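You operate a simulated robot arm through the tools that you are given. There is no shell and no other tool.

Carry out the task below with a simulated robot arm. There is one attempt and no reset: what you move stays moved.

TASK
Set the vat's milk with about 30 ml of rennet, stirred in slowly.
Fine: speed dial at slow while the stirrer runs; stop it, then open the lid and watch the milk set.

It is judged by the outcome, as a careful person would: the job done as asked, and still so three seconds after it is handed in. It fails if anything else is knocked over, pushed out of place, dropped, spilled or broken. A push-on lid holds only when it is set on centred and level and pressed home; a screw cap is set on level and turned clockwise until tight.

THE ROBOT
A 7-joint arm with a two-finger parallel gripper, fixed in place. Base frame: the origin is on the floor under the middle of its stand, x ahead of it, y to its left, z up; the work surface is at about z = 912. Units: mm, degrees, N and s.
With the tool pointing down near the work surface it reaches from about 240 to 680 mm from the base axis. Its first joint turns from -66.0 to 66.0 degrees. Payload 2.4 kg.
Tool frame: the origin (TCP) lies between the finger pads and is the grasp point; the fingertips stand 30 mm ahead of it; z points along the fingers, y is the line along which they close. The gripper opens to 94 mm. The fingers are 28 mm wide and 10 mm thick; the gripper's body (50 by 96 mm) begins 55 mm behind the TCP.
Orientation is that of the tool frame in the base frame, as a unit quaternion [x, y, z, w]. With the fingers straight down and closing along the base's y, the tool's x points along the base's -x, its y along +y and its z along -z.

THE INTERFACE
- The arm moves only by the tool arm_command. Its argument "targets" is a list of rows, each an object of numbers (a shift or turn left out is 0, a gripper value left out holds the last): "x", "y", "z": the shift along the tool's x, y, z in mm; "wx", "wy", "wz": the turn, a rotation vector about the tool's x, y, z in rad; "jaw": the opening, from 0 (shut) to 1 (fully open). In form: [{"x": .., "y": .., "z": .., "wx": .., "wy": .., "wz": .., "jaw": ..}, ...]. A call has 1 to 20 rows; each row shifts and turns the commanded pose from where the row before left it, along the tool's axes as they then stand. Rows are played at 5 a second. More than 50 mm and 8.6 degrees between two rows, or a gripper value outside its range, and nothing of the call is played. Where a pose cannot be reached the arm comes as near as it can. A force on the tool above 80 N (or 10 N above the force at the start of the call, whichever is more), or a blocked arm, ends the call early, and 0.2 s more pass. Each finger travels about 153 mm/s and halts on what it meets, pressing with about 22 N; the grip force reading is that of the motor and also rises with nothing between the fingers. The clock runs only during rows and for 0.2 s after the last one: add rows that do not move to give the fingers time. It gives the time, the measured TCP pose, the force on the tool (base axes), the opening and the grip force at its end, in the units of the frame above (readings bear some noise), with the torque about the TCP (base axes, N m) and any sound that the robot's microphone picked up, and new pictures: "views" is both (left out), scene, wrist or none.
- Cameras (640 x 400 px; columns grow to the right, rows downward): "scene" is fixed at [39.9, 469.2, 1457.2]; the picture's right is [-0.77, -0.64, 0.00], its down [-0.28, 0.34, -0.90] and it looks along [0.58, -0.69, -0.44] (base axes); focal length 289 px, centre (320, 200). "wrist" rides on the gripper at [76, 14, -102] in the tool frame; the picture's right is [-0.18, 0.98, 0.00], its down [-0.75, -0.14, -0.64] and it looks along [-0.63, -0.12, 0.77] (tool axes); focal length 243 px, centre (320, 200). There is no depth. A picture from a camera that has moved, and an enlarged one, comes with that camera's place and axes in the base frame and with its lens.
- enlarge(camera, box): a new picture of the part [left, top, right, bottom] of that camera's present view, enlarged. It takes no simulated time.
- finish_job(): hands the job in; it is judged then, once.

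Places have to be worked out from the pictures, the camera data and where the tool is seen. Open the gripper and draw the arm clear of the work before you hand the job in, unless the task says otherwise.

The tools are called after ">>>" as name(argument=value, ...) on one line, values as JSON. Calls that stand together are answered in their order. arm_command: Moves the arm, as the interface text tells. Its arguments: {"type":"object","properties":{"targets":{"type":"array"},"views":{"type":"string","enum":["both","scene","wrist","none"]}},"required":["targets"]} The other tools are called the same way: enlarge (camera, box) takes an enlarged picture of a part of a camera's view; finish_job () hands the job in.

At the start:

```text
t: 0.0
position: [360.6, -162.3, 1299.0]
orientation: [-0.001, 1.0, 0.0, 0.0]
force: [0.3, 0.7, 0.3]
moment: [-0.01, -0.01, 0.0]
grip_width: 94.1
finger_force: 0.0
```

scene: 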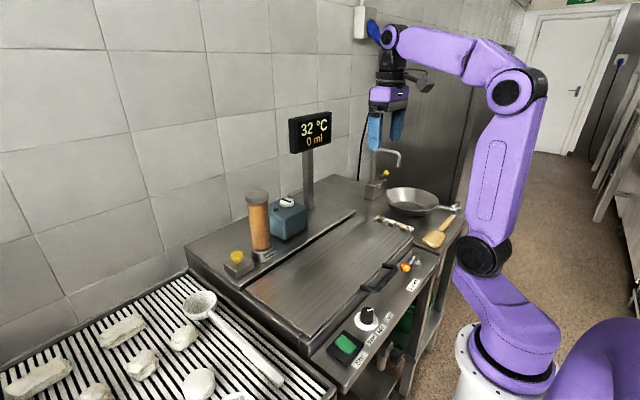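
wrist: 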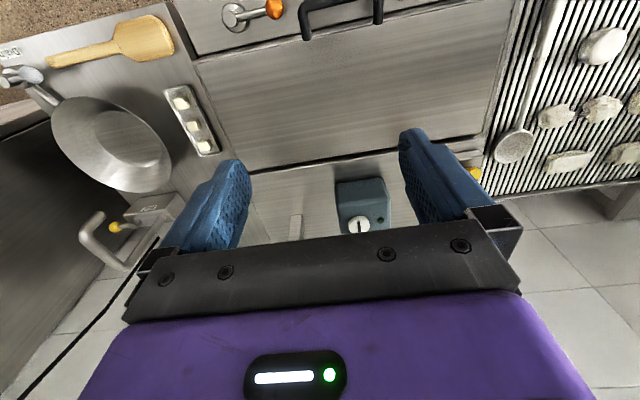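

The pictures show a vat with a covered lid and a control strip in front, a dosing column with a yellow button, and a display reading 32 °C / 0 ml. I'll look closer before moving.

>>> enlarge(camera="scene", box=[320, 240, 480, 370])

>>> enlarge(camera="scene", box=[200, 100, 360, 290])

>>> enlarge(camera="scene", box=[180, 170, 480, 390])

>>> enlarge(camera="wrist", box=[180, 0, 520, 250])

```text
3.08 times, centred on (400, 305) of scene
camera zoom: at [39.9, 469.2, 1457.2], right [-0.77, -0.64, 0.0], down [-0.28, 0.34, -0.9], along [0.58, -0.69, -0.44], focal length 890 px, centre (74, -123)
```

zoom: 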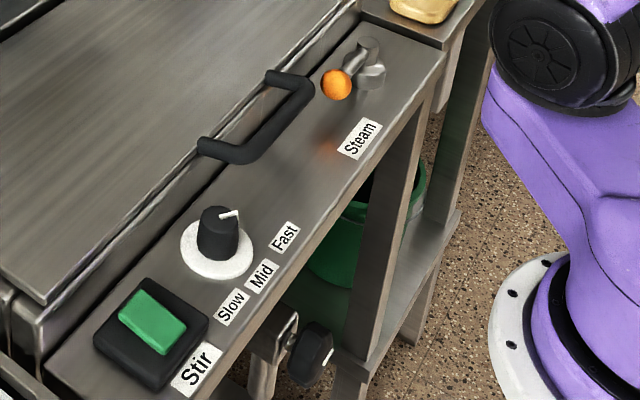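

```text
2.11 times, centred on (280, 195) of scene
camera zoom: at [39.9, 469.2, 1457.2], right [-0.77, -0.64, 0.0], down [-0.28, 0.34, -0.9], along [0.58, -0.69, -0.44], focal length 609 px, centre (404, 210)
```

zoom: 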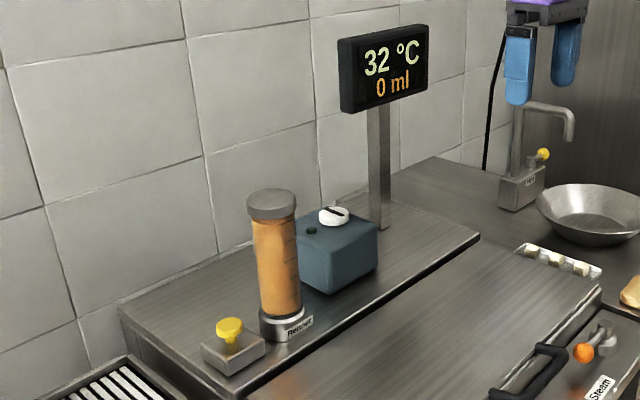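

```text
1.82 times, centred on (330, 280) of scene
camera zoom: at [39.9, 469.2, 1457.2], right [-0.77, -0.64, 0.0], down [-0.28, 0.34, -0.9], along [0.58, -0.69, -0.44], focal length 526 px, centre (302, 54)
```

zoom: 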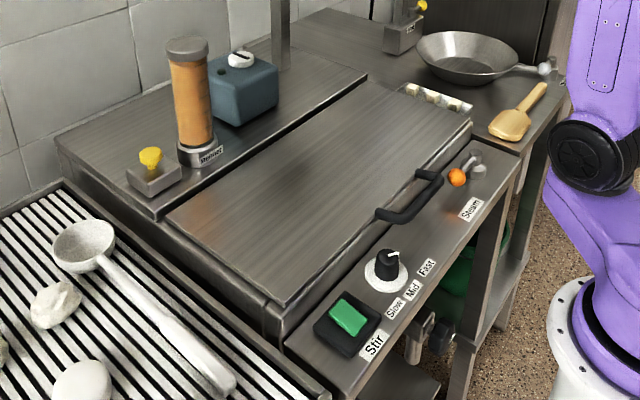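

```text
1.60 times, centred on (350, 125) of wrist
camera zoom: at [284.9, -150.3, 1402.2], right [0.18, 0.98, 0.0], down [0.75, -0.14, 0.64], along [0.63, -0.12, -0.77], focal length 388 px, centre (272, 320)
```

zoom: 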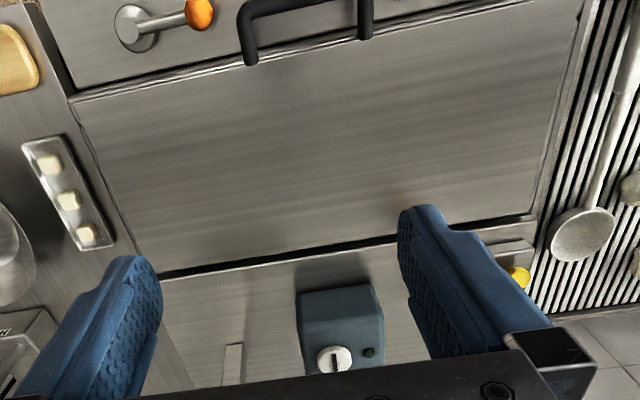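

I want finer detail of the dial pointer, the dispenser, the blue box and the lid hinge.

>>> enlarge(camera="scene", box=[330, 295, 410, 365])

>>> enlarge(camera="scene", box=[220, 180, 320, 280])

>>> enlarge(camera="scene", box=[240, 190, 420, 330])

>>> enlarge(camera="wrist", box=[320, 150, 500, 250])

>>> enlarge(camera="scene", box=[350, 130, 480, 260])

```text
5.71 times, centred on (370, 330) of scene
camera zoom: at [39.9, 469.2, 1457.2], right [-0.77, -0.64, 0.0], down [-0.28, 0.34, -0.9], along [0.58, -0.69, -0.44], focal length 1652 px, centre (34, -543)
```

zoom: 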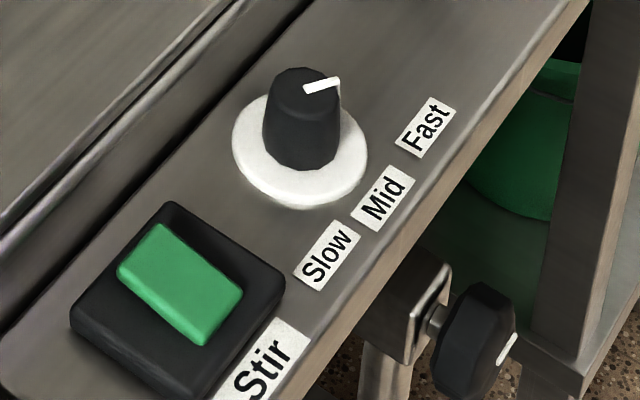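

```text
4.00 times, centred on (270, 230) of scene
camera zoom: at [39.9, 469.2, 1457.2], right [-0.77, -0.64, 0.0], down [-0.28, 0.34, -0.9], along [0.58, -0.69, -0.44], focal length 1157 px, centre (520, 80)
```

zoom: 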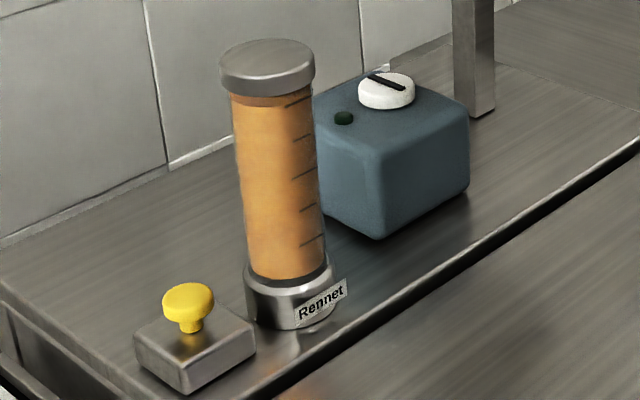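

```text
2.86 times, centred on (330, 260) of scene
camera zoom: at [39.9, 469.2, 1457.2], right [-0.77, -0.64, 0.0], down [-0.28, 0.34, -0.9], along [0.58, -0.69, -0.44], focal length 826 px, centre (291, 29)
```

zoom: 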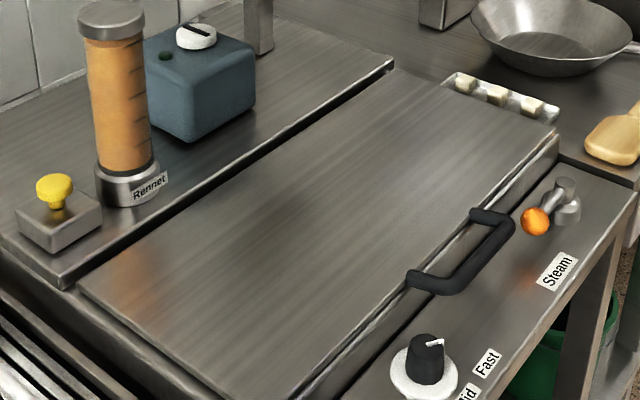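

```text
3.56 times, centred on (410, 200) of wrist
camera zoom: at [284.9, -150.3, 1402.2], right [0.18, 0.98, 0.0], down [0.75, -0.14, 0.64], along [0.63, -0.12, -0.77], focal length 863 px, centre (0, 200)
```

zoom: 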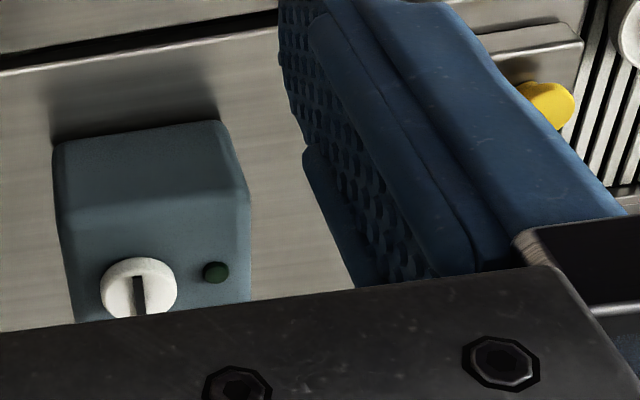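

```text
3.08 times, centred on (415, 195) of scene
camera zoom: at [39.9, 469.2, 1457.2], right [-0.77, -0.64, 0.0], down [-0.28, 0.34, -0.9], along [0.58, -0.69, -0.44], focal length 890 px, centre (28, 215)
```

zoom: 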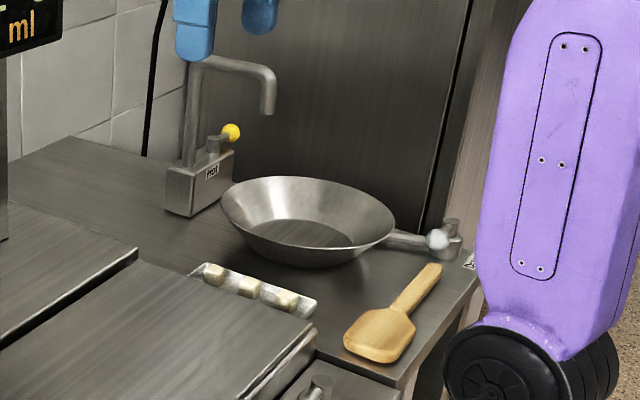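

The dial's pointer is toward "Fast", so it needs turning about 90° clockwise (from above) to "Slow". I estimate the dial at about (263, 39), the Stir rocker at (262, 125), the lid handle at (296, -83) and the yellow rennet button at (648, 110). I'll move the arm above the front panel to look with the wrist camera.

>>> arm_command(targets=[{"x": 8, "y": 38, "z": 5}, {"x": 8, "y": 38, "z": 5}, {"x": 8, "y": 38, "z": 5}, {"x": 8, "y": 38, "z": 5}, {"x": 8, "y": 38, "z": 5}, {"x": 8, "y": 38, "z": 5}, {}, {}])

```text
t: 1.8
position: [312.6, 64.0, 1265.9]
orientation: [0.0, 1.0, 0.0, 0.0]
force: [0.3, -0.5, -0.5]
moment: [0.0, -0.03, 0.01]
grip_width: 94.0
finger_force: 0.0
camera wrist: at [236.3, 77.1, 1369.3], right [0.18, 0.98, 0.0], down [0.75, -0.14, 0.64], along [0.63, -0.12, -0.77], focal length 243 px, centre (320, 200)
```

scene: 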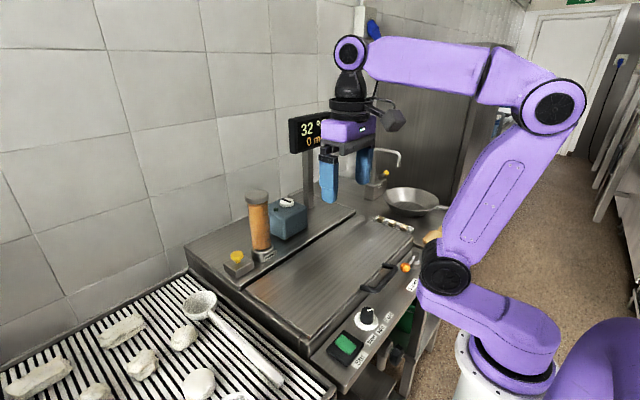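
wrist: 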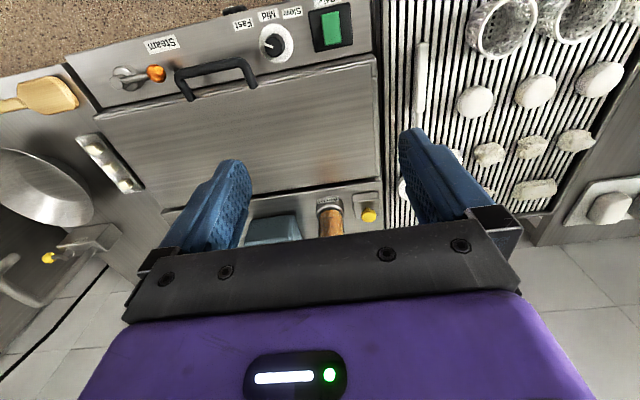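

The whole front panel is in the wrist view now. I'll enlarge it to locate the controls from a second viewpoint.

>>> enlarge(camera="wrist", box=[220, 0, 380, 100])

>>> enlarge(camera="wrist", box=[100, 20, 290, 120])

>>> enlarge(camera="wrist", box=[240, 170, 420, 250])

>>> enlarge(camera="wrist", box=[70, 0, 400, 230])

```text
4.00 times, centred on (300, 50) of wrist
camera zoom: at [236.3, 77.1, 1369.3], right [0.18, 0.98, 0.0], down [0.75, -0.14, 0.64], along [0.63, -0.12, -0.77], focal length 970 px, centre (400, 800)
```

zoom: 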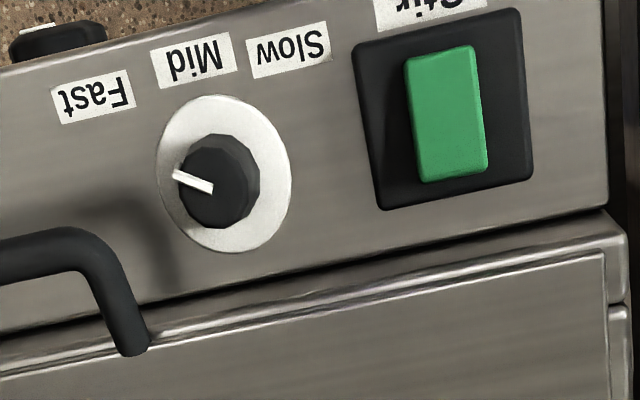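

```text
3.37 times, centred on (195, 70) of wrist
camera zoom: at [236.3, 77.1, 1369.3], right [0.18, 0.98, 0.0], down [0.75, -0.14, 0.64], along [0.63, -0.12, -0.77], focal length 817 px, centre (741, 638)
```

zoom: 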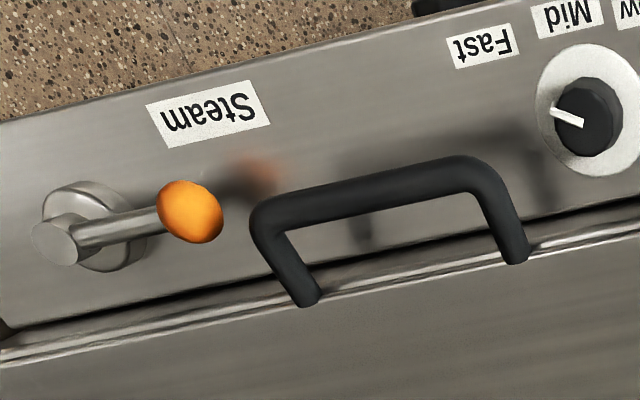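

```text
3.56 times, centred on (330, 210) of wrist
camera zoom: at [236.3, 77.1, 1369.3], right [0.18, 0.98, 0.0], down [0.75, -0.14, 0.64], along [0.63, -0.12, -0.77], focal length 863 px, centre (284, 164)
```

zoom: 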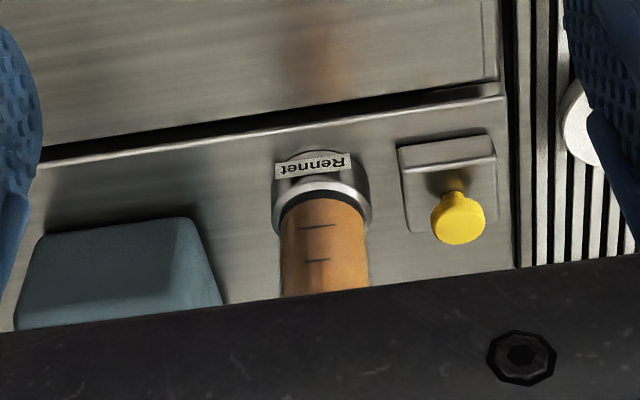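

```text
1.74 times, centred on (235, 115) of wrist
camera zoom: at [236.3, 77.1, 1369.3], right [0.18, 0.98, 0.0], down [0.75, -0.14, 0.64], along [0.63, -0.12, -0.77], focal length 422 px, centre (468, 348)
```

zoom: 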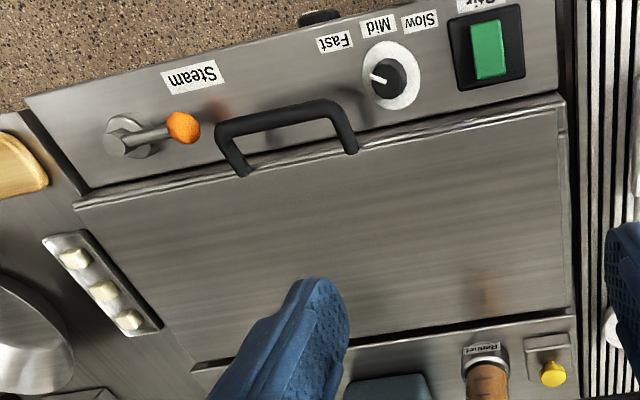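

Triangulating with both cameras, the panel is lower than the lid. The dial is at about (283, -10) with its knob top at z≈901 over a panel at z≈855. The rocker is at about (279, 89, 871), the lid edge and handle root at (335, -64, 902), and the yellow button at (629, 117, 969). I'll descend above the dial, still well clear, to refine this.

>>> arm_command(targets=[{"x": 5, "y": -12, "z": 40, "jaw": 0.6}, {"x": 5, "y": -12, "z": 40}, {"x": 5, "y": -12, "z": 40}, {"x": 5, "y": -12, "z": 40}, {"x": 5, "y": -12, "z": 40}, {"x": 5, "y": -13, "z": 36}, {}, {}])

```text
t: 3.6
position: [282.3, -8.1, 1034.0]
orientation: [0.0, 1.0, 0.0, 0.0]
force: [0.8, -0.2, 0.1]
moment: [0.01, -0.03, 0.03]
grip_width: 56.3
finger_force: 0.2
camera wrist: at [205.7, 3.7, 1135.3], right [0.18, 0.98, 0.0], down [0.75, -0.14, 0.64], along [0.63, -0.12, -0.77], focal length 243 px, centre (320, 200)
```

scene: 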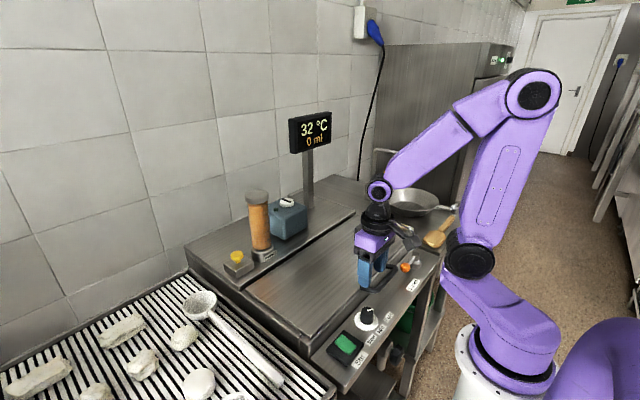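
wrist: 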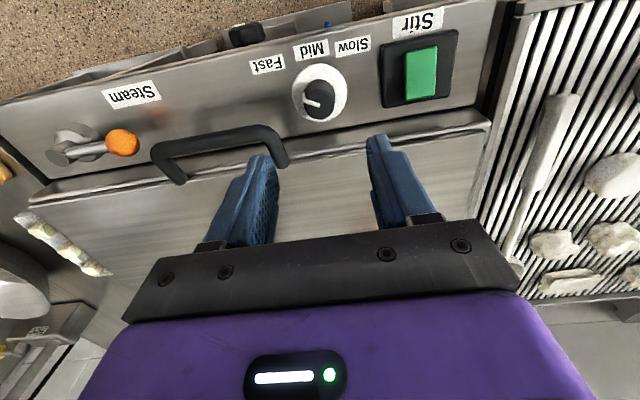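

>>> enlarge(camera="wrist", box=[240, 0, 480, 150])

>>> enlarge(camera="scene", box=[320, 220, 440, 370])

```text
2.67 times, centred on (360, 75) of wrist
camera zoom: at [205.7, 3.7, 1135.3], right [0.18, 0.98, 0.0], down [0.75, -0.14, 0.64], along [0.63, -0.12, -0.77], focal length 647 px, centre (213, 533)
```

zoom: 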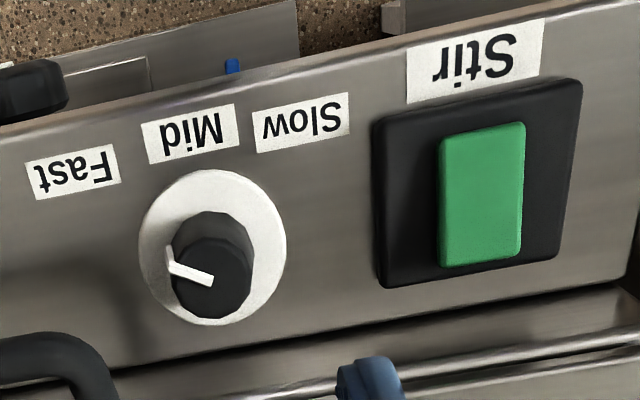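

```text
2.67 times, centred on (380, 295) of scene
camera zoom: at [39.9, 469.2, 1457.2], right [-0.77, -0.64, 0.0], down [-0.28, 0.34, -0.9], along [0.58, -0.69, -0.44], focal length 771 px, centre (160, -53)
```

zoom: 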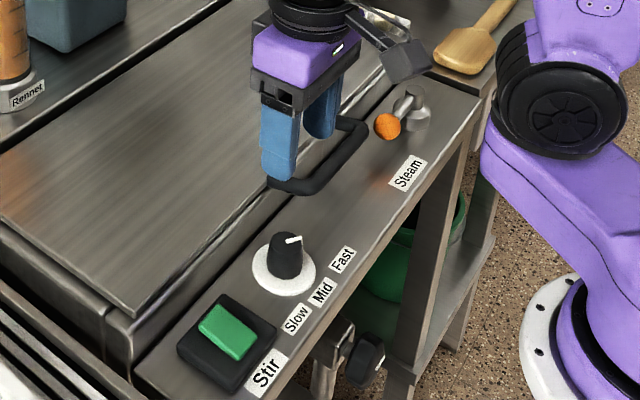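

Dial confirmed at about (283, -11). Now a closer look at the Stir rocker's tilt.

>>> enlarge(camera="wrist", box=[370, 10, 480, 120])

>>> enlarge(camera="scene", box=[325, 320, 375, 370])

>>> enlarge(camera="wrist", box=[130, 60, 330, 200])

```text
3.64 times, centred on (425, 65) of wrist
camera zoom: at [205.7, 3.7, 1135.3], right [0.18, 0.98, 0.0], down [0.75, -0.14, 0.64], along [0.63, -0.12, -0.77], focal length 882 px, centre (-62, 691)
```

zoom: 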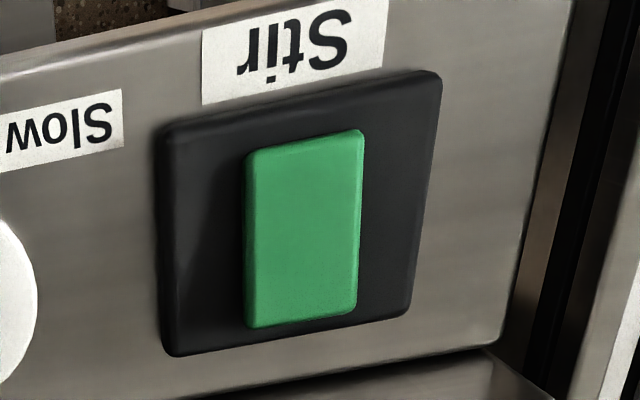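

```text
8.00 times, centred on (350, 345) of scene
camera zoom: at [39.9, 469.2, 1457.2], right [-0.77, -0.64, 0.0], down [-0.28, 0.34, -0.9], along [0.58, -0.69, -0.44], focal length 2314 px, centre (80, -960)
```

zoom: 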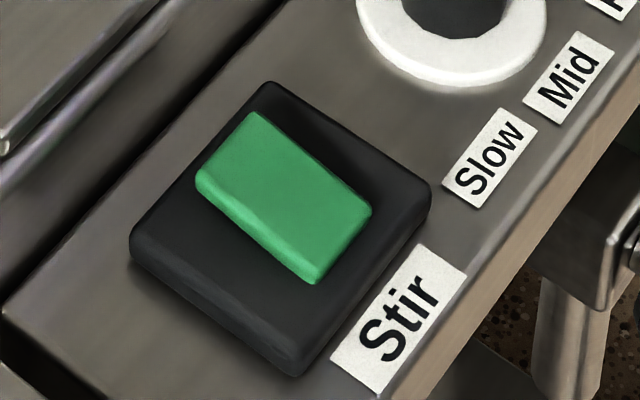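

```text
2.86 times, centred on (230, 130) of wrist
camera zoom: at [205.7, 3.7, 1135.3], right [0.18, 0.98, 0.0], down [0.75, -0.14, 0.64], along [0.63, -0.12, -0.77], focal length 693 px, centre (577, 400)
```

zoom: 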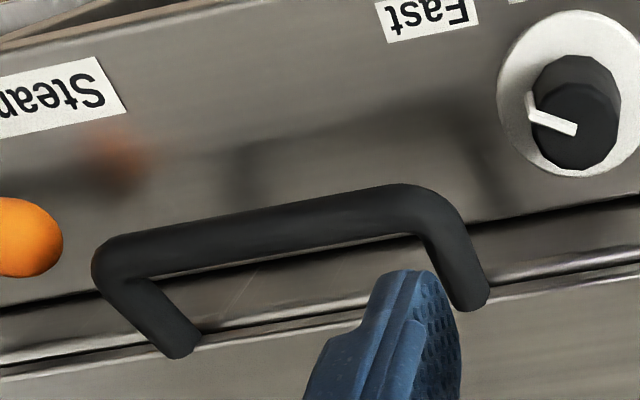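

The rocker's shadow suggests its rear end (x≈300) is raised. First comes the dial: I'll centre over it, pre-rotate about 51° counter-clockwise (seen from above) and narrow the jaw.

>>> arm_command(targets=[{"x": -0.7, "y": -2.7, "jaw": 0.48}, {"wz": -0.148, "z": 12}, {"wz": -0.148, "z": 12}, {"wz": -0.148, "z": 12}, {"wz": -0.148, "z": 12}, {"wz": -0.148, "z": 12}, {"wz": -0.148, "z": 12}, {}, {}])

```text
t: 5.6
position: [282.7, -10.5, 961.8]
orientation: [-0.43, 0.903, -0.001, 0.0]
force: [-0.4, -0.1, -0.8]
moment: [0.0, 0.0, 0.0]
grip_width: 45.2
finger_force: 0.0
camera wrist: at [225.1, -62.1, 1064.3], right [-0.65, 0.76, 0.0], down [0.58, 0.5, 0.64], along [0.49, 0.42, -0.77], focal length 243 px, centre (320, 200)
```

scene: 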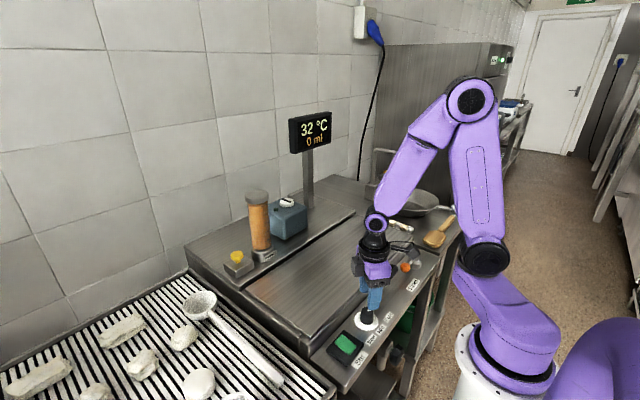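
wrist: 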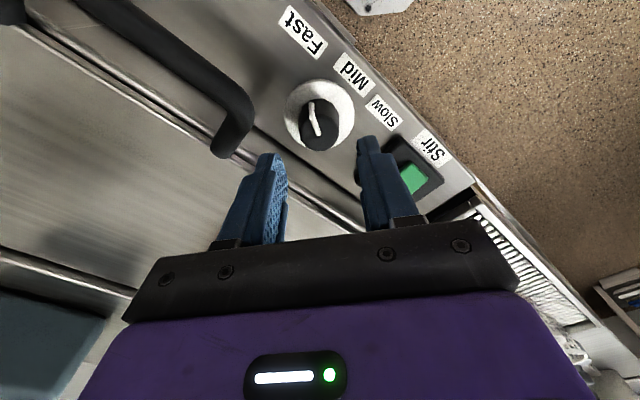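

The knob sits centred between the fingers. I'll descend to about z=901, with fingertips at about 871, and close on it.

>>> arm_command(targets=[{"z": 20}, {"z": 20}, {"z": 20}, {}, {}])

```text
t: 6.8
position: [283.5, -9.4, 902.1]
orientation: [-0.43, 0.903, 0.0, 0.0]
force: [0.5, -0.7, 0.6]
moment: [-0.02, 0.0, 0.01]
grip_width: 45.2
finger_force: 0.0
camera wrist: at [225.4, -61.6, 1004.4], right [-0.65, 0.76, 0.0], down [0.58, 0.5, 0.64], along [0.49, 0.42, -0.77], focal length 243 px, centre (320, 200)
```

scene: 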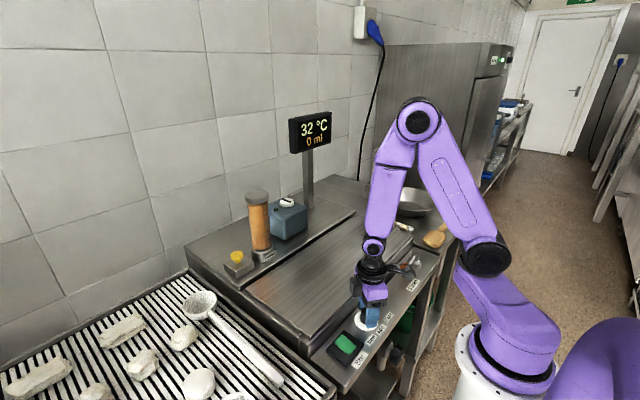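
wrist: 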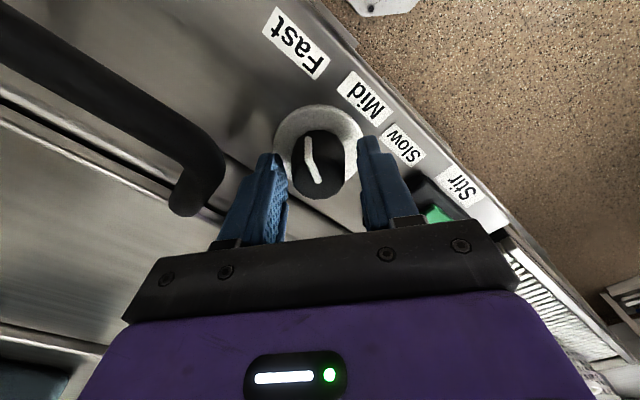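

>>> enlarge(camera="wrist", box=[230, 80, 430, 240])

>>> enlarge(camera="scene", box=[330, 260, 410, 340])

```text
2.50 times, centred on (330, 160) of wrist
camera zoom: at [225.4, -61.6, 1004.4], right [-0.65, 0.76, 0.0], down [0.58, 0.5, 0.64], along [0.49, 0.42, -0.77], focal length 606 px, centre (295, 300)
```

zoom: 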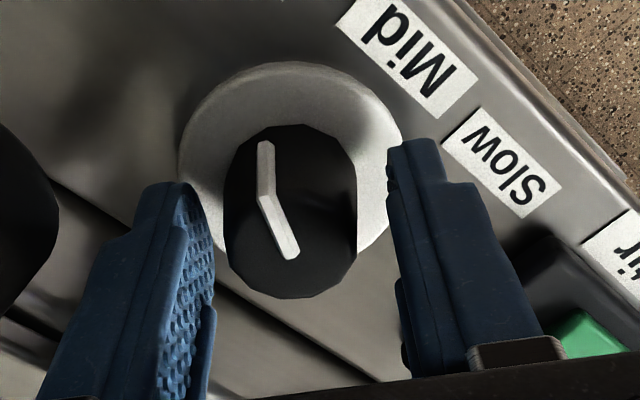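

```text
5.00 times, centred on (370, 300) of scene
camera zoom: at [39.9, 469.2, 1457.2], right [-0.77, -0.64, 0.0], down [-0.28, 0.34, -0.9], along [0.58, -0.69, -0.44], focal length 1446 px, centre (70, -300)
```

zoom: 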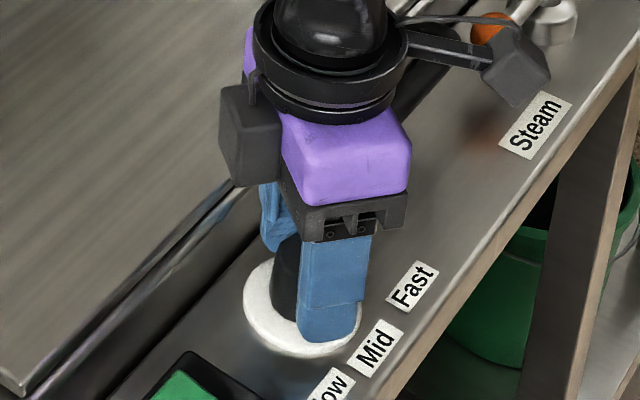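

The knob top is slightly lower than I thought, about z≈893 at (284, -12). I'll lower 6 mm more, shift slightly and close.

>>> arm_command(targets=[{"y": -1.4, "z": 6}, {}, {"jaw": 0.35}, {"jaw": 0.25}, {"jaw": 0.2}, {}, {}])

```text
t: 8.4
position: [283.7, -11.5, 894.8]
orientation: [-0.43, 0.903, -0.001, 0.0]
force: [-7.6, 13.2, -2.4]
moment: [0.39, 0.25, 0.02]
grip_width: 33.2
finger_force: 45.3
camera wrist: at [226.1, -62.5, 998.6], right [-0.65, 0.76, 0.0], down [0.58, 0.5, 0.64], along [0.49, 0.42, -0.77], focal length 243 px, centre (320, 200)
```

scene: 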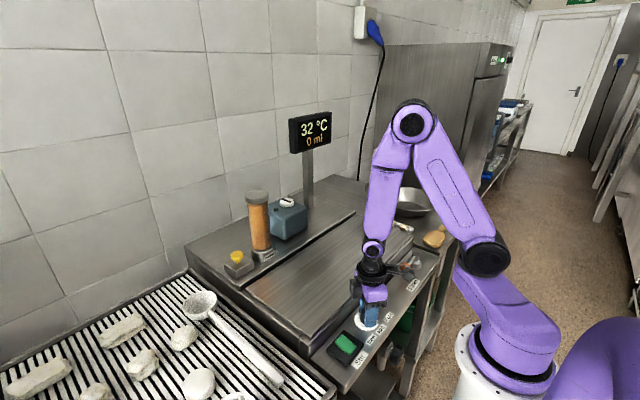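
wrist: 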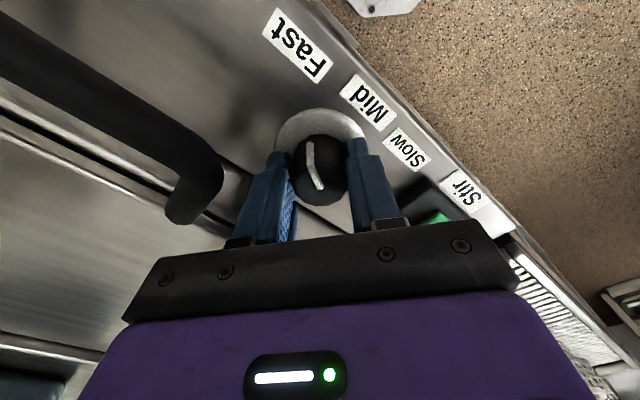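

Gripped at 33 mm width, with a 15 N side load along +tool y, so I'll shift back about 1.4 mm in y. Then I'll begin turning clockwise.

>>> arm_command(targets=[{"y": 1.4}, {}, {"wz": 0.12}, {"wz": 0.12}, {"wz": 0.12}, {}])

```text
t: 9.8
position: [284.5, -11.2, 896.3]
orientation: [-0.259, 0.966, 0.0, 0.002]
force: [9.2, -10.1, 36.2]
moment: [-0.61, 0.08, -0.01]
grip_width: 33.2
finger_force: 44.9
camera wrist: at [211.4, -38.2, 998.4], right [-0.33, 0.94, 0.0], down [0.72, 0.25, 0.64], along [0.61, 0.22, -0.76], focal length 243 px, centre (320, 200)
```

scene: 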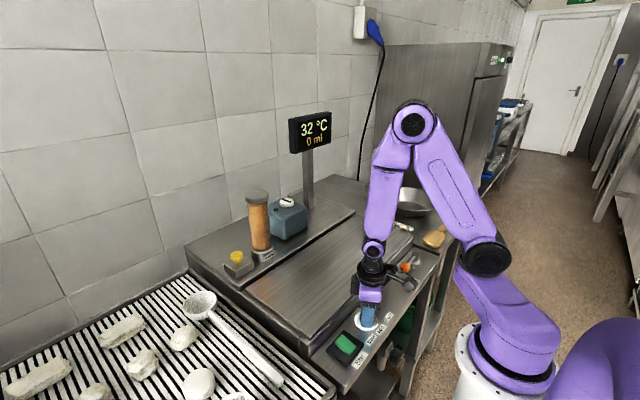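
wrist: 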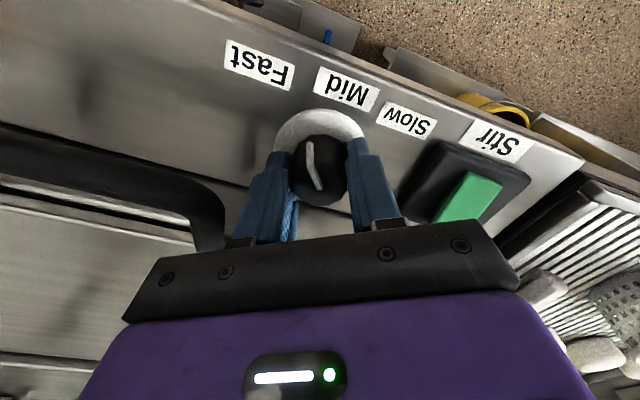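

The knob turns with the gripper. There's a 36 N upward load, so I'll ease up 1 mm and continue turning.

>>> arm_command(targets=[{"z": -1.0, "wz": 0.12}, {"wz": 0.12}, {"wz": 0.12}, {"wz": 0.12}, {"wz": 0.12}, {"wz": 0.12}, {"wz": 0.12}, {}])

```text
t: 11.6
position: [283.6, -10.0, 896.2]
orientation: [0.155, 0.988, 0.0, 0.001]
force: [9.3, 6.6, -16.0]
moment: [0.19, -0.39, 0.06]
grip_width: 33.5
finger_force: 45.1
camera wrist: at [216.3, 25.6, 999.2], right [0.48, 0.88, 0.0], down [0.67, -0.37, 0.64], along [0.56, -0.31, -0.77], focal length 243 px, centre (320, 200)
```

scene: 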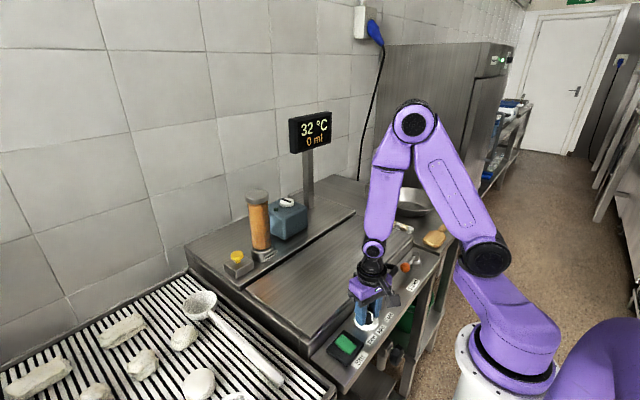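
wrist: 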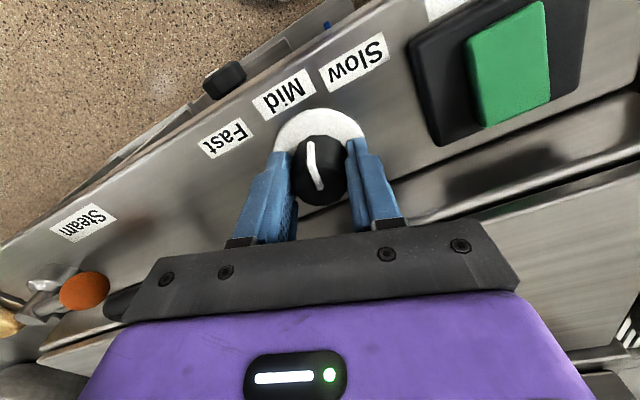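

Turned about 69° so far, and the pointer is between Mid and Slow. I'll turn about 34° more and check.

>>> arm_command(targets=[{"wz": 0.12}, {"wz": 0.12}, {"wz": 0.12}, {"wz": 0.12}, {"wz": 0.12}, {}])

>>> enlarge(camera="wrist", box=[220, 0, 460, 220])

```text
t: 13.0
position: [284.6, -8.9, 896.7]
orientation: [0.441, 0.897, 0.001, 0.001]
force: [4.9, 21.9, 0.9]
moment: [0.42, -0.28, 0.06]
grip_width: 33.4
finger_force: 45.0
camera wrist: at [249.1, 57.9, 999.2], right [0.89, 0.45, 0.0], down [0.35, -0.68, 0.64], along [0.29, -0.57, -0.77], focal length 243 px, centre (320, 200)
```

scene: 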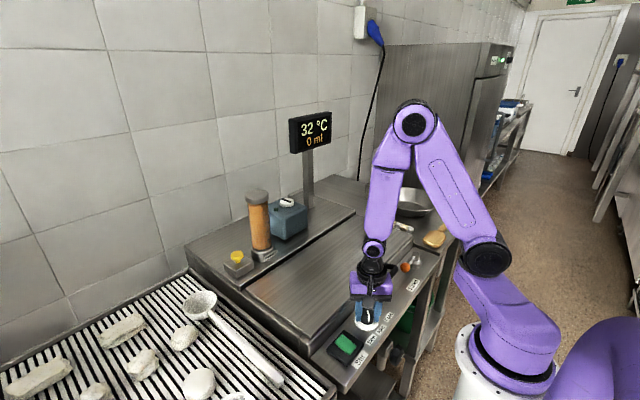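
wrist: 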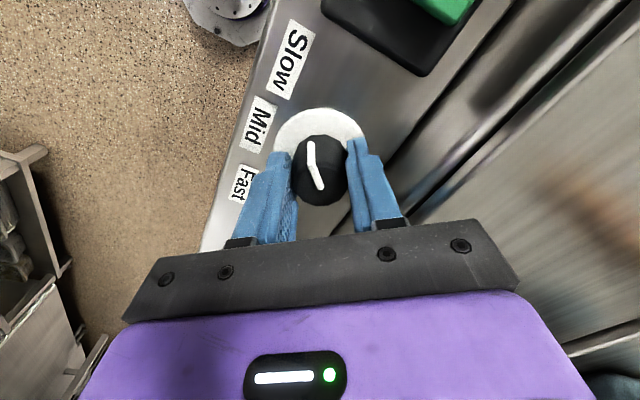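

```text
1.82 times, centred on (340, 110) of wrist
camera zoom: at [249.1, 57.9, 999.2], right [0.89, 0.45, 0.0], down [0.35, -0.68, 0.64], along [0.29, -0.57, -0.77], focal length 441 px, centre (284, 364)
```

zoom: 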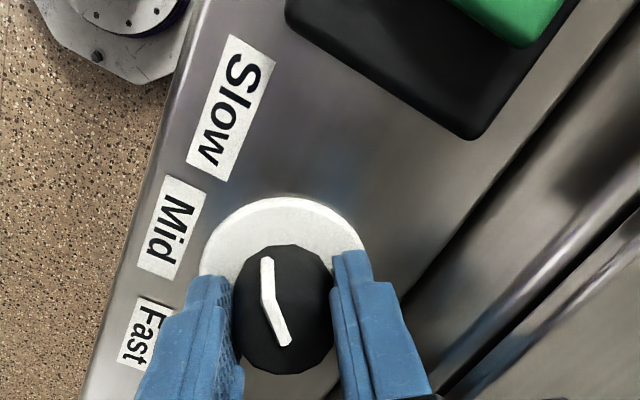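

The pointer is about 45° toward Slow and the starting "Fast" was about 55–60° on the other side, so I'll turn a few degrees more and watch the torque for a stop or detent.

>>> arm_command(targets=[{"wz": 0.08}, {"wz": 0.08}, {}], views="wrist")

>>> enlarge(camera="wrist", box=[220, 0, 460, 220])

```text
t: 13.8
position: [285.9, -10.8, 896.6]
orientation: [0.511, 0.86, 0.003, 0.001]
force: [8.9, 21.1, -8.2]
moment: [0.39, -0.22, 0.04]
grip_width: 33.0
finger_force: 45.1
camera wrist: at [260.9, 62.2, 999.3], right [0.95, 0.31, 0.0], down [0.23, -0.73, 0.64], along [0.2, -0.61, -0.77], focal length 243 px, centre (320, 200)
```

wrist: 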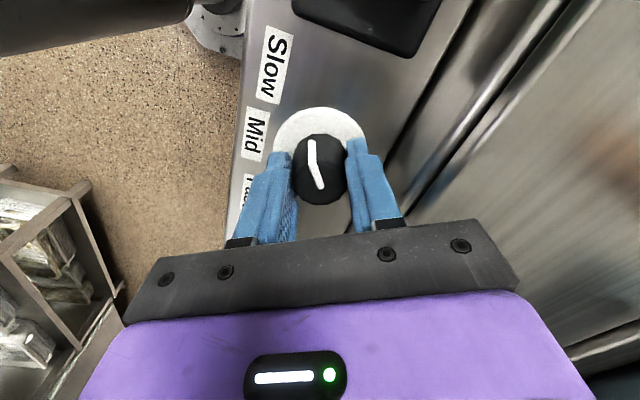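

```text
1.82 times, centred on (340, 110) of wrist
camera zoom: at [260.9, 62.2, 999.3], right [0.95, 0.31, 0.0], down [0.23, -0.73, 0.64], along [0.2, -0.61, -0.77], focal length 441 px, centre (284, 364)
```

zoom: 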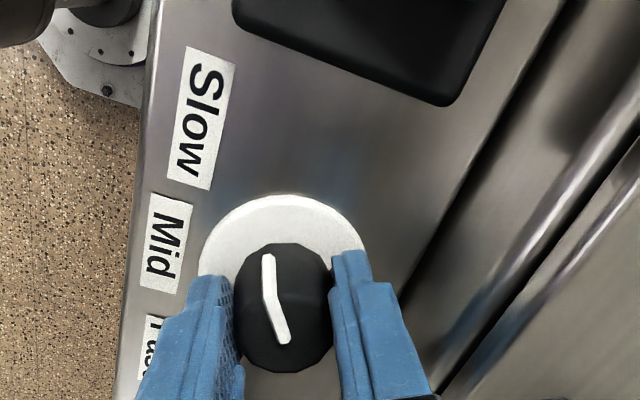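

The pointer follows with no resistance and is now roughly 53–56° toward Slow. I'll turn 4.5° more to mirror the Fast starting angle and see whether a stop appears.

>>> arm_command(targets=[{"wz": 0.08}, {}, {}], views="wrist")

>>> enlarge(camera="wrist", box=[220, 0, 460, 220])

```text
t: 14.6
position: [284.9, -10.8, 896.7]
orientation: [0.545, 0.838, 0.002, 0.002]
force: [13.2, 13.8, -20.3]
moment: [0.21, -0.44, 0.44]
grip_width: 33.0
finger_force: 45.0
camera wrist: at [266.8, 63.8, 999.4], right [0.97, 0.23, 0.0], down [0.17, -0.75, 0.64], along [0.15, -0.62, -0.77], focal length 243 px, centre (320, 200)
```

wrist: 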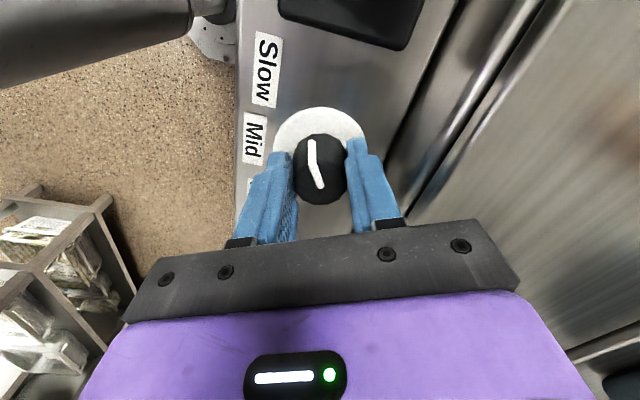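

```text
1.82 times, centred on (340, 110) of wrist
camera zoom: at [266.8, 63.8, 999.4], right [0.97, 0.23, 0.0], down [0.17, -0.75, 0.64], along [0.15, -0.62, -0.77], focal length 441 px, centre (284, 364)
```

zoom: 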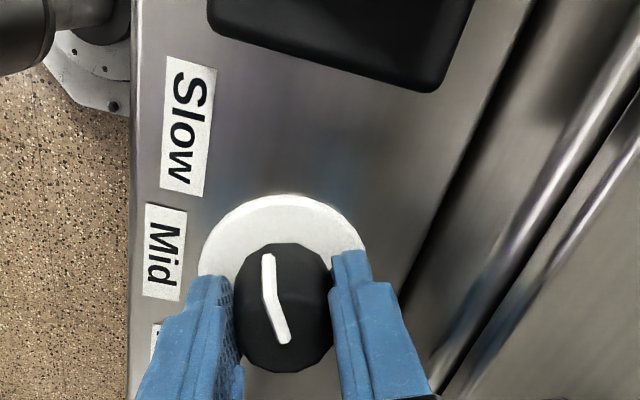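

A torque of 0.44 N·m now opposes the turn, so the dial is at its Slow end stop. I'll open slightly, keeping clear of the vat wall, and rise straight up.

>>> arm_command(targets=[{"jaw": 0.38}, {"jaw": 0.43}, {}, {"z": -20}, {"z": -30}, {"z": -40}, {"z": -40}, {}])

>>> enlarge(camera="wrist", box=[200, 0, 440, 200])

>>> enlarge(camera="scene", box=[330, 280, 410, 370])

```text
t: 16.4
position: [285.7, -7.8, 1024.5]
orientation: [0.545, 0.838, 0.0, 0.0]
force: [0.3, 0.1, -0.3]
moment: [0.02, 0.02, -0.01]
grip_width: 40.6
finger_force: 0.0
camera wrist: at [266.7, 65.1, 1128.0], right [0.97, 0.23, 0.0], down [0.18, -0.75, 0.64], along [0.15, -0.62, -0.77], focal length 243 px, centre (320, 200)
```

scene: 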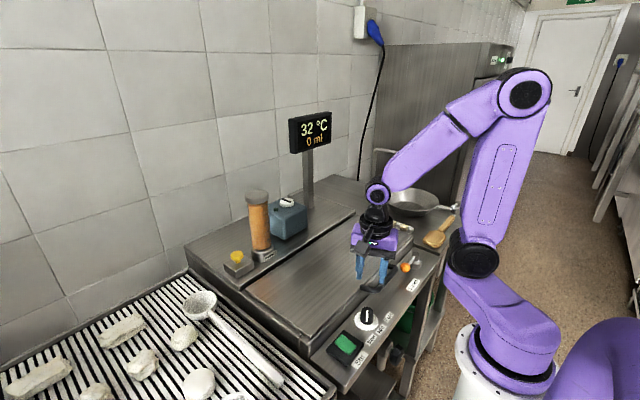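
wrist: 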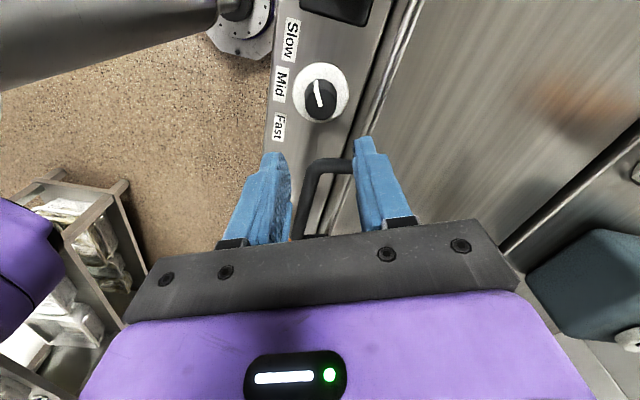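

```text
2.00 times, centred on (320, 100) of wrist
camera zoom: at [266.7, 65.1, 1128.0], right [0.97, 0.23, 0.0], down [0.18, -0.75, 0.64], along [0.15, -0.62, -0.77], focal length 485 px, centre (320, 400)
```

zoom: 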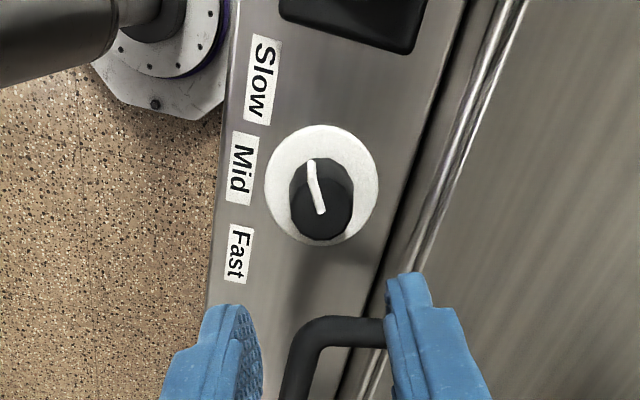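

```text
4.44 times, centred on (370, 325) of scene
camera zoom: at [39.9, 469.2, 1457.2], right [-0.77, -0.64, 0.0], down [-0.28, 0.34, -0.9], along [0.58, -0.69, -0.44], focal length 1285 px, centre (98, -356)
```

zoom: 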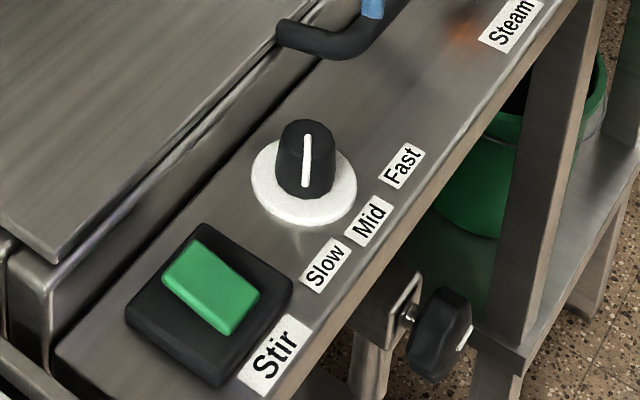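

The dial now points at Slow. Triangulating the Stir rocker, it spans x 259–301 and y 75–104. Its rear edge is at z≈878 and its front edge at z≈870, so the rear is raised and must be pressed to switch on. I'll rotate the tool back to square and close the fingers.

>>> arm_command(targets=[{"wz": -0.1441, "jaw": 0.2}, {"wz": -0.1441, "jaw": 0}, {"wz": -0.1441}, {"wz": -0.1441}, {"wz": -0.1441}, {"wz": -0.1441}, {"wz": -0.1441}, {"wz": -0.1441}, {}, {}], views="wrist")

```text
t: 18.6
position: [284.0, -9.8, 1025.8]
orientation: [-0.002, 1.0, 0.0, 0.0]
force: [0.0, -0.8, 0.5]
moment: [-0.01, 0.03, 0.02]
grip_width: 0.0
finger_force: 21.4
camera wrist: at [207.5, 2.3, 1129.1], right [0.18, 0.98, 0.0], down [0.75, -0.14, 0.64], along [0.63, -0.12, -0.77], focal length 243 px, centre (320, 200)
```

wrist: 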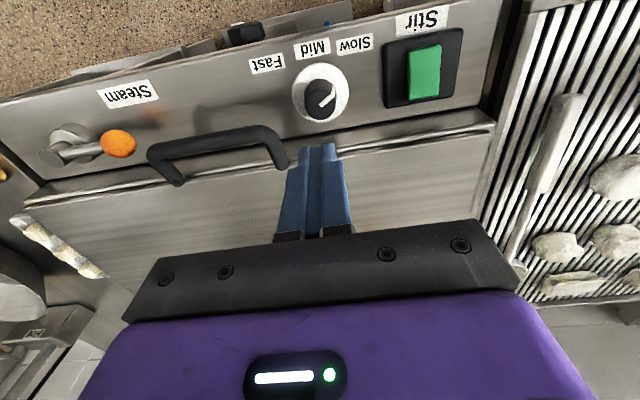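

The dial pointer looks aimed at Slow. I'll move over the rear end of the rocker at (299, 89.5), with tips about 17 mm above it.

>>> arm_command(targets=[{"x": -5, "y": 33, "z": 10}, {"x": -5, "y": 33, "z": 20}, {"x": -5, "y": 33.5, "z": 30}, {"z": 40}, {}, {}])

>>> enlarge(camera="wrist", box=[220, 60, 420, 220])

>>> enlarge(camera="scene", box=[310, 270, 410, 370])

```text
t: 20.0
position: [296.9, 89.2, 925.3]
orientation: [0.0, 1.0, 0.0, -0.001]
force: [-0.3, 0.8, 0.7]
moment: [0.02, -0.02, -0.03]
grip_width: 0.0
finger_force: 21.6
camera wrist: at [220.2, 101.8, 1028.0], right [0.18, 0.98, 0.0], down [0.75, -0.14, 0.64], along [0.63, -0.12, -0.77], focal length 243 px, centre (320, 200)
```

scene: 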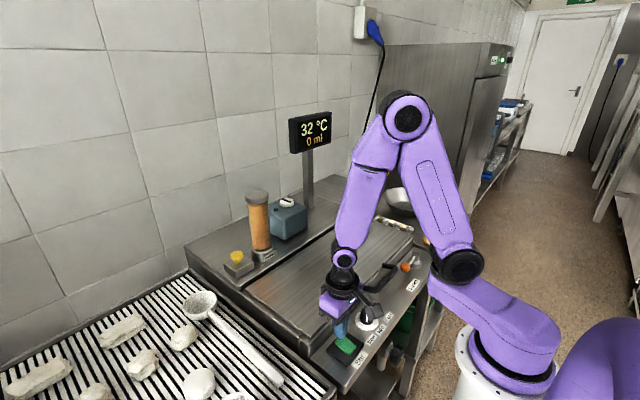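
wrist: 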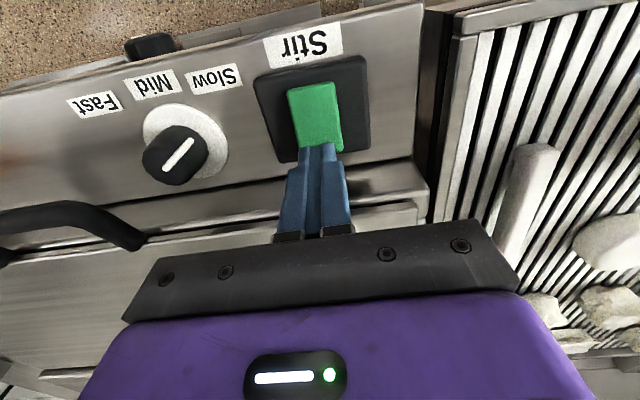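

```text
2.50 times, centred on (320, 140) of wrist
camera zoom: at [220.2, 101.8, 1028.0], right [0.18, 0.98, 0.0], down [0.75, -0.14, 0.64], along [0.63, -0.12, -0.77], focal length 606 px, centre (320, 350)
```

zoom: 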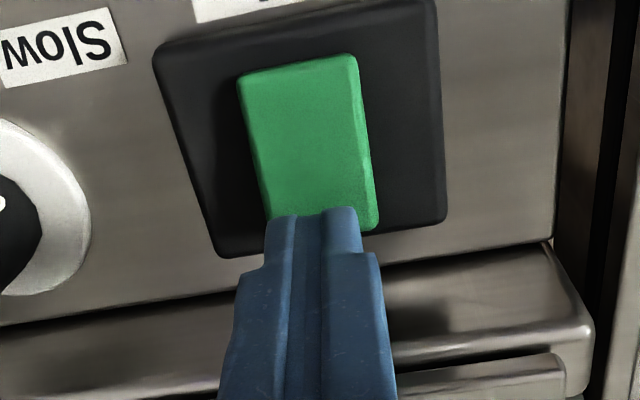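

```text
4.00 times, centred on (360, 320) of scene
camera zoom: at [39.9, 469.2, 1457.2], right [-0.77, -0.64, 0.0], down [-0.28, 0.34, -0.9], along [0.58, -0.69, -0.44], focal length 1157 px, centre (160, -280)
```

zoom: 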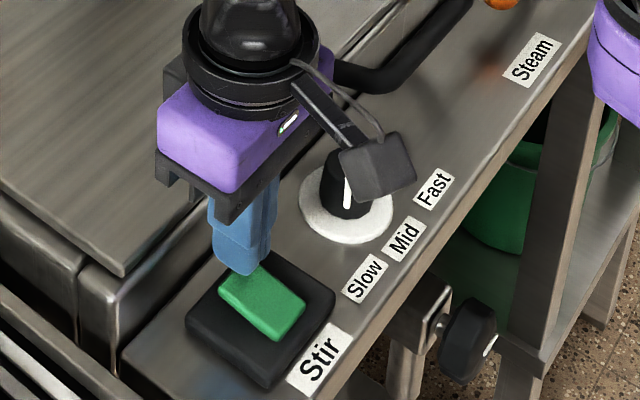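

The closed fingertips sit over the rear end of the rocker. I'll press down gradually.

>>> arm_command(targets=[{"z": 10}, {"z": 6}, {"z": 4}, {"z": 3}, {"z": 2}, {}])

>>> enlarge(camera="scene", box=[310, 270, 410, 370])

```text
t: 20.8
position: [298.2, 88.8, 910.0]
orientation: [0.001, 1.0, 0.001, 0.002]
force: [-3.5, -1.1, 15.6]
moment: [-0.02, 0.3, -0.01]
grip_width: 0.0
finger_force: 21.6
stopped in row 4: the force on the tool passed its limit at 112 N (the readings are from after the stop); the commanded pose is now the measured one
camera wrist: at [222.4, 101.8, 1011.7], right [0.18, 0.98, 0.0], down [0.75, -0.14, 0.64], along [0.63, -0.12, -0.77], focal length 243 px, centre (320, 200)
```

scene: 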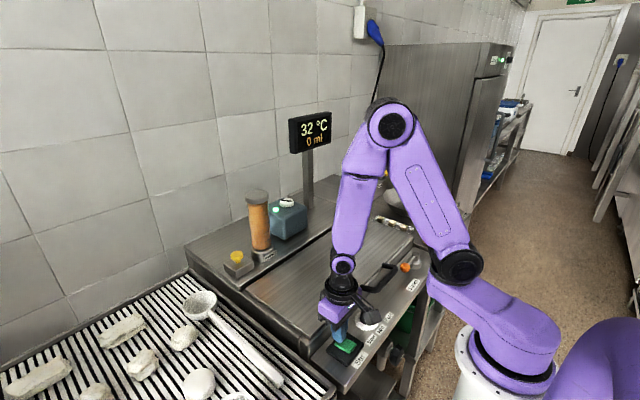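
wrist: 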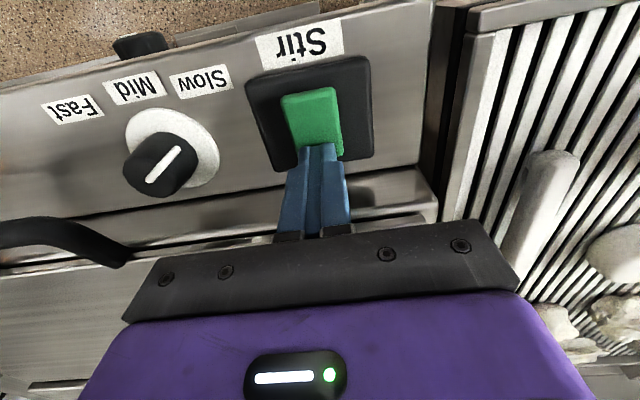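

```text
4.00 times, centred on (360, 320) of scene
camera zoom: at [39.7, 469.2, 1457.3], right [-0.77, -0.64, 0.0], down [-0.28, 0.34, -0.9], along [0.58, -0.69, -0.44], focal length 1157 px, centre (160, -280)
```

zoom: 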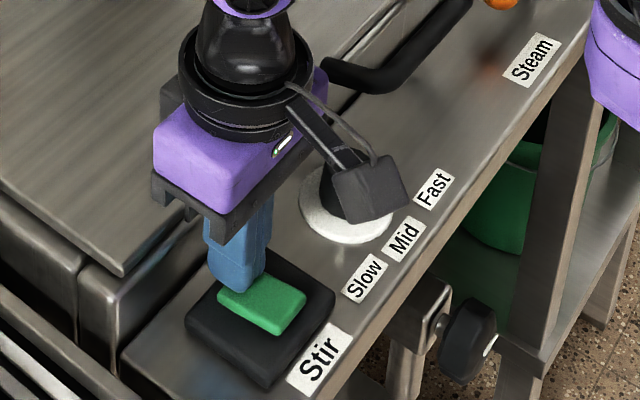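

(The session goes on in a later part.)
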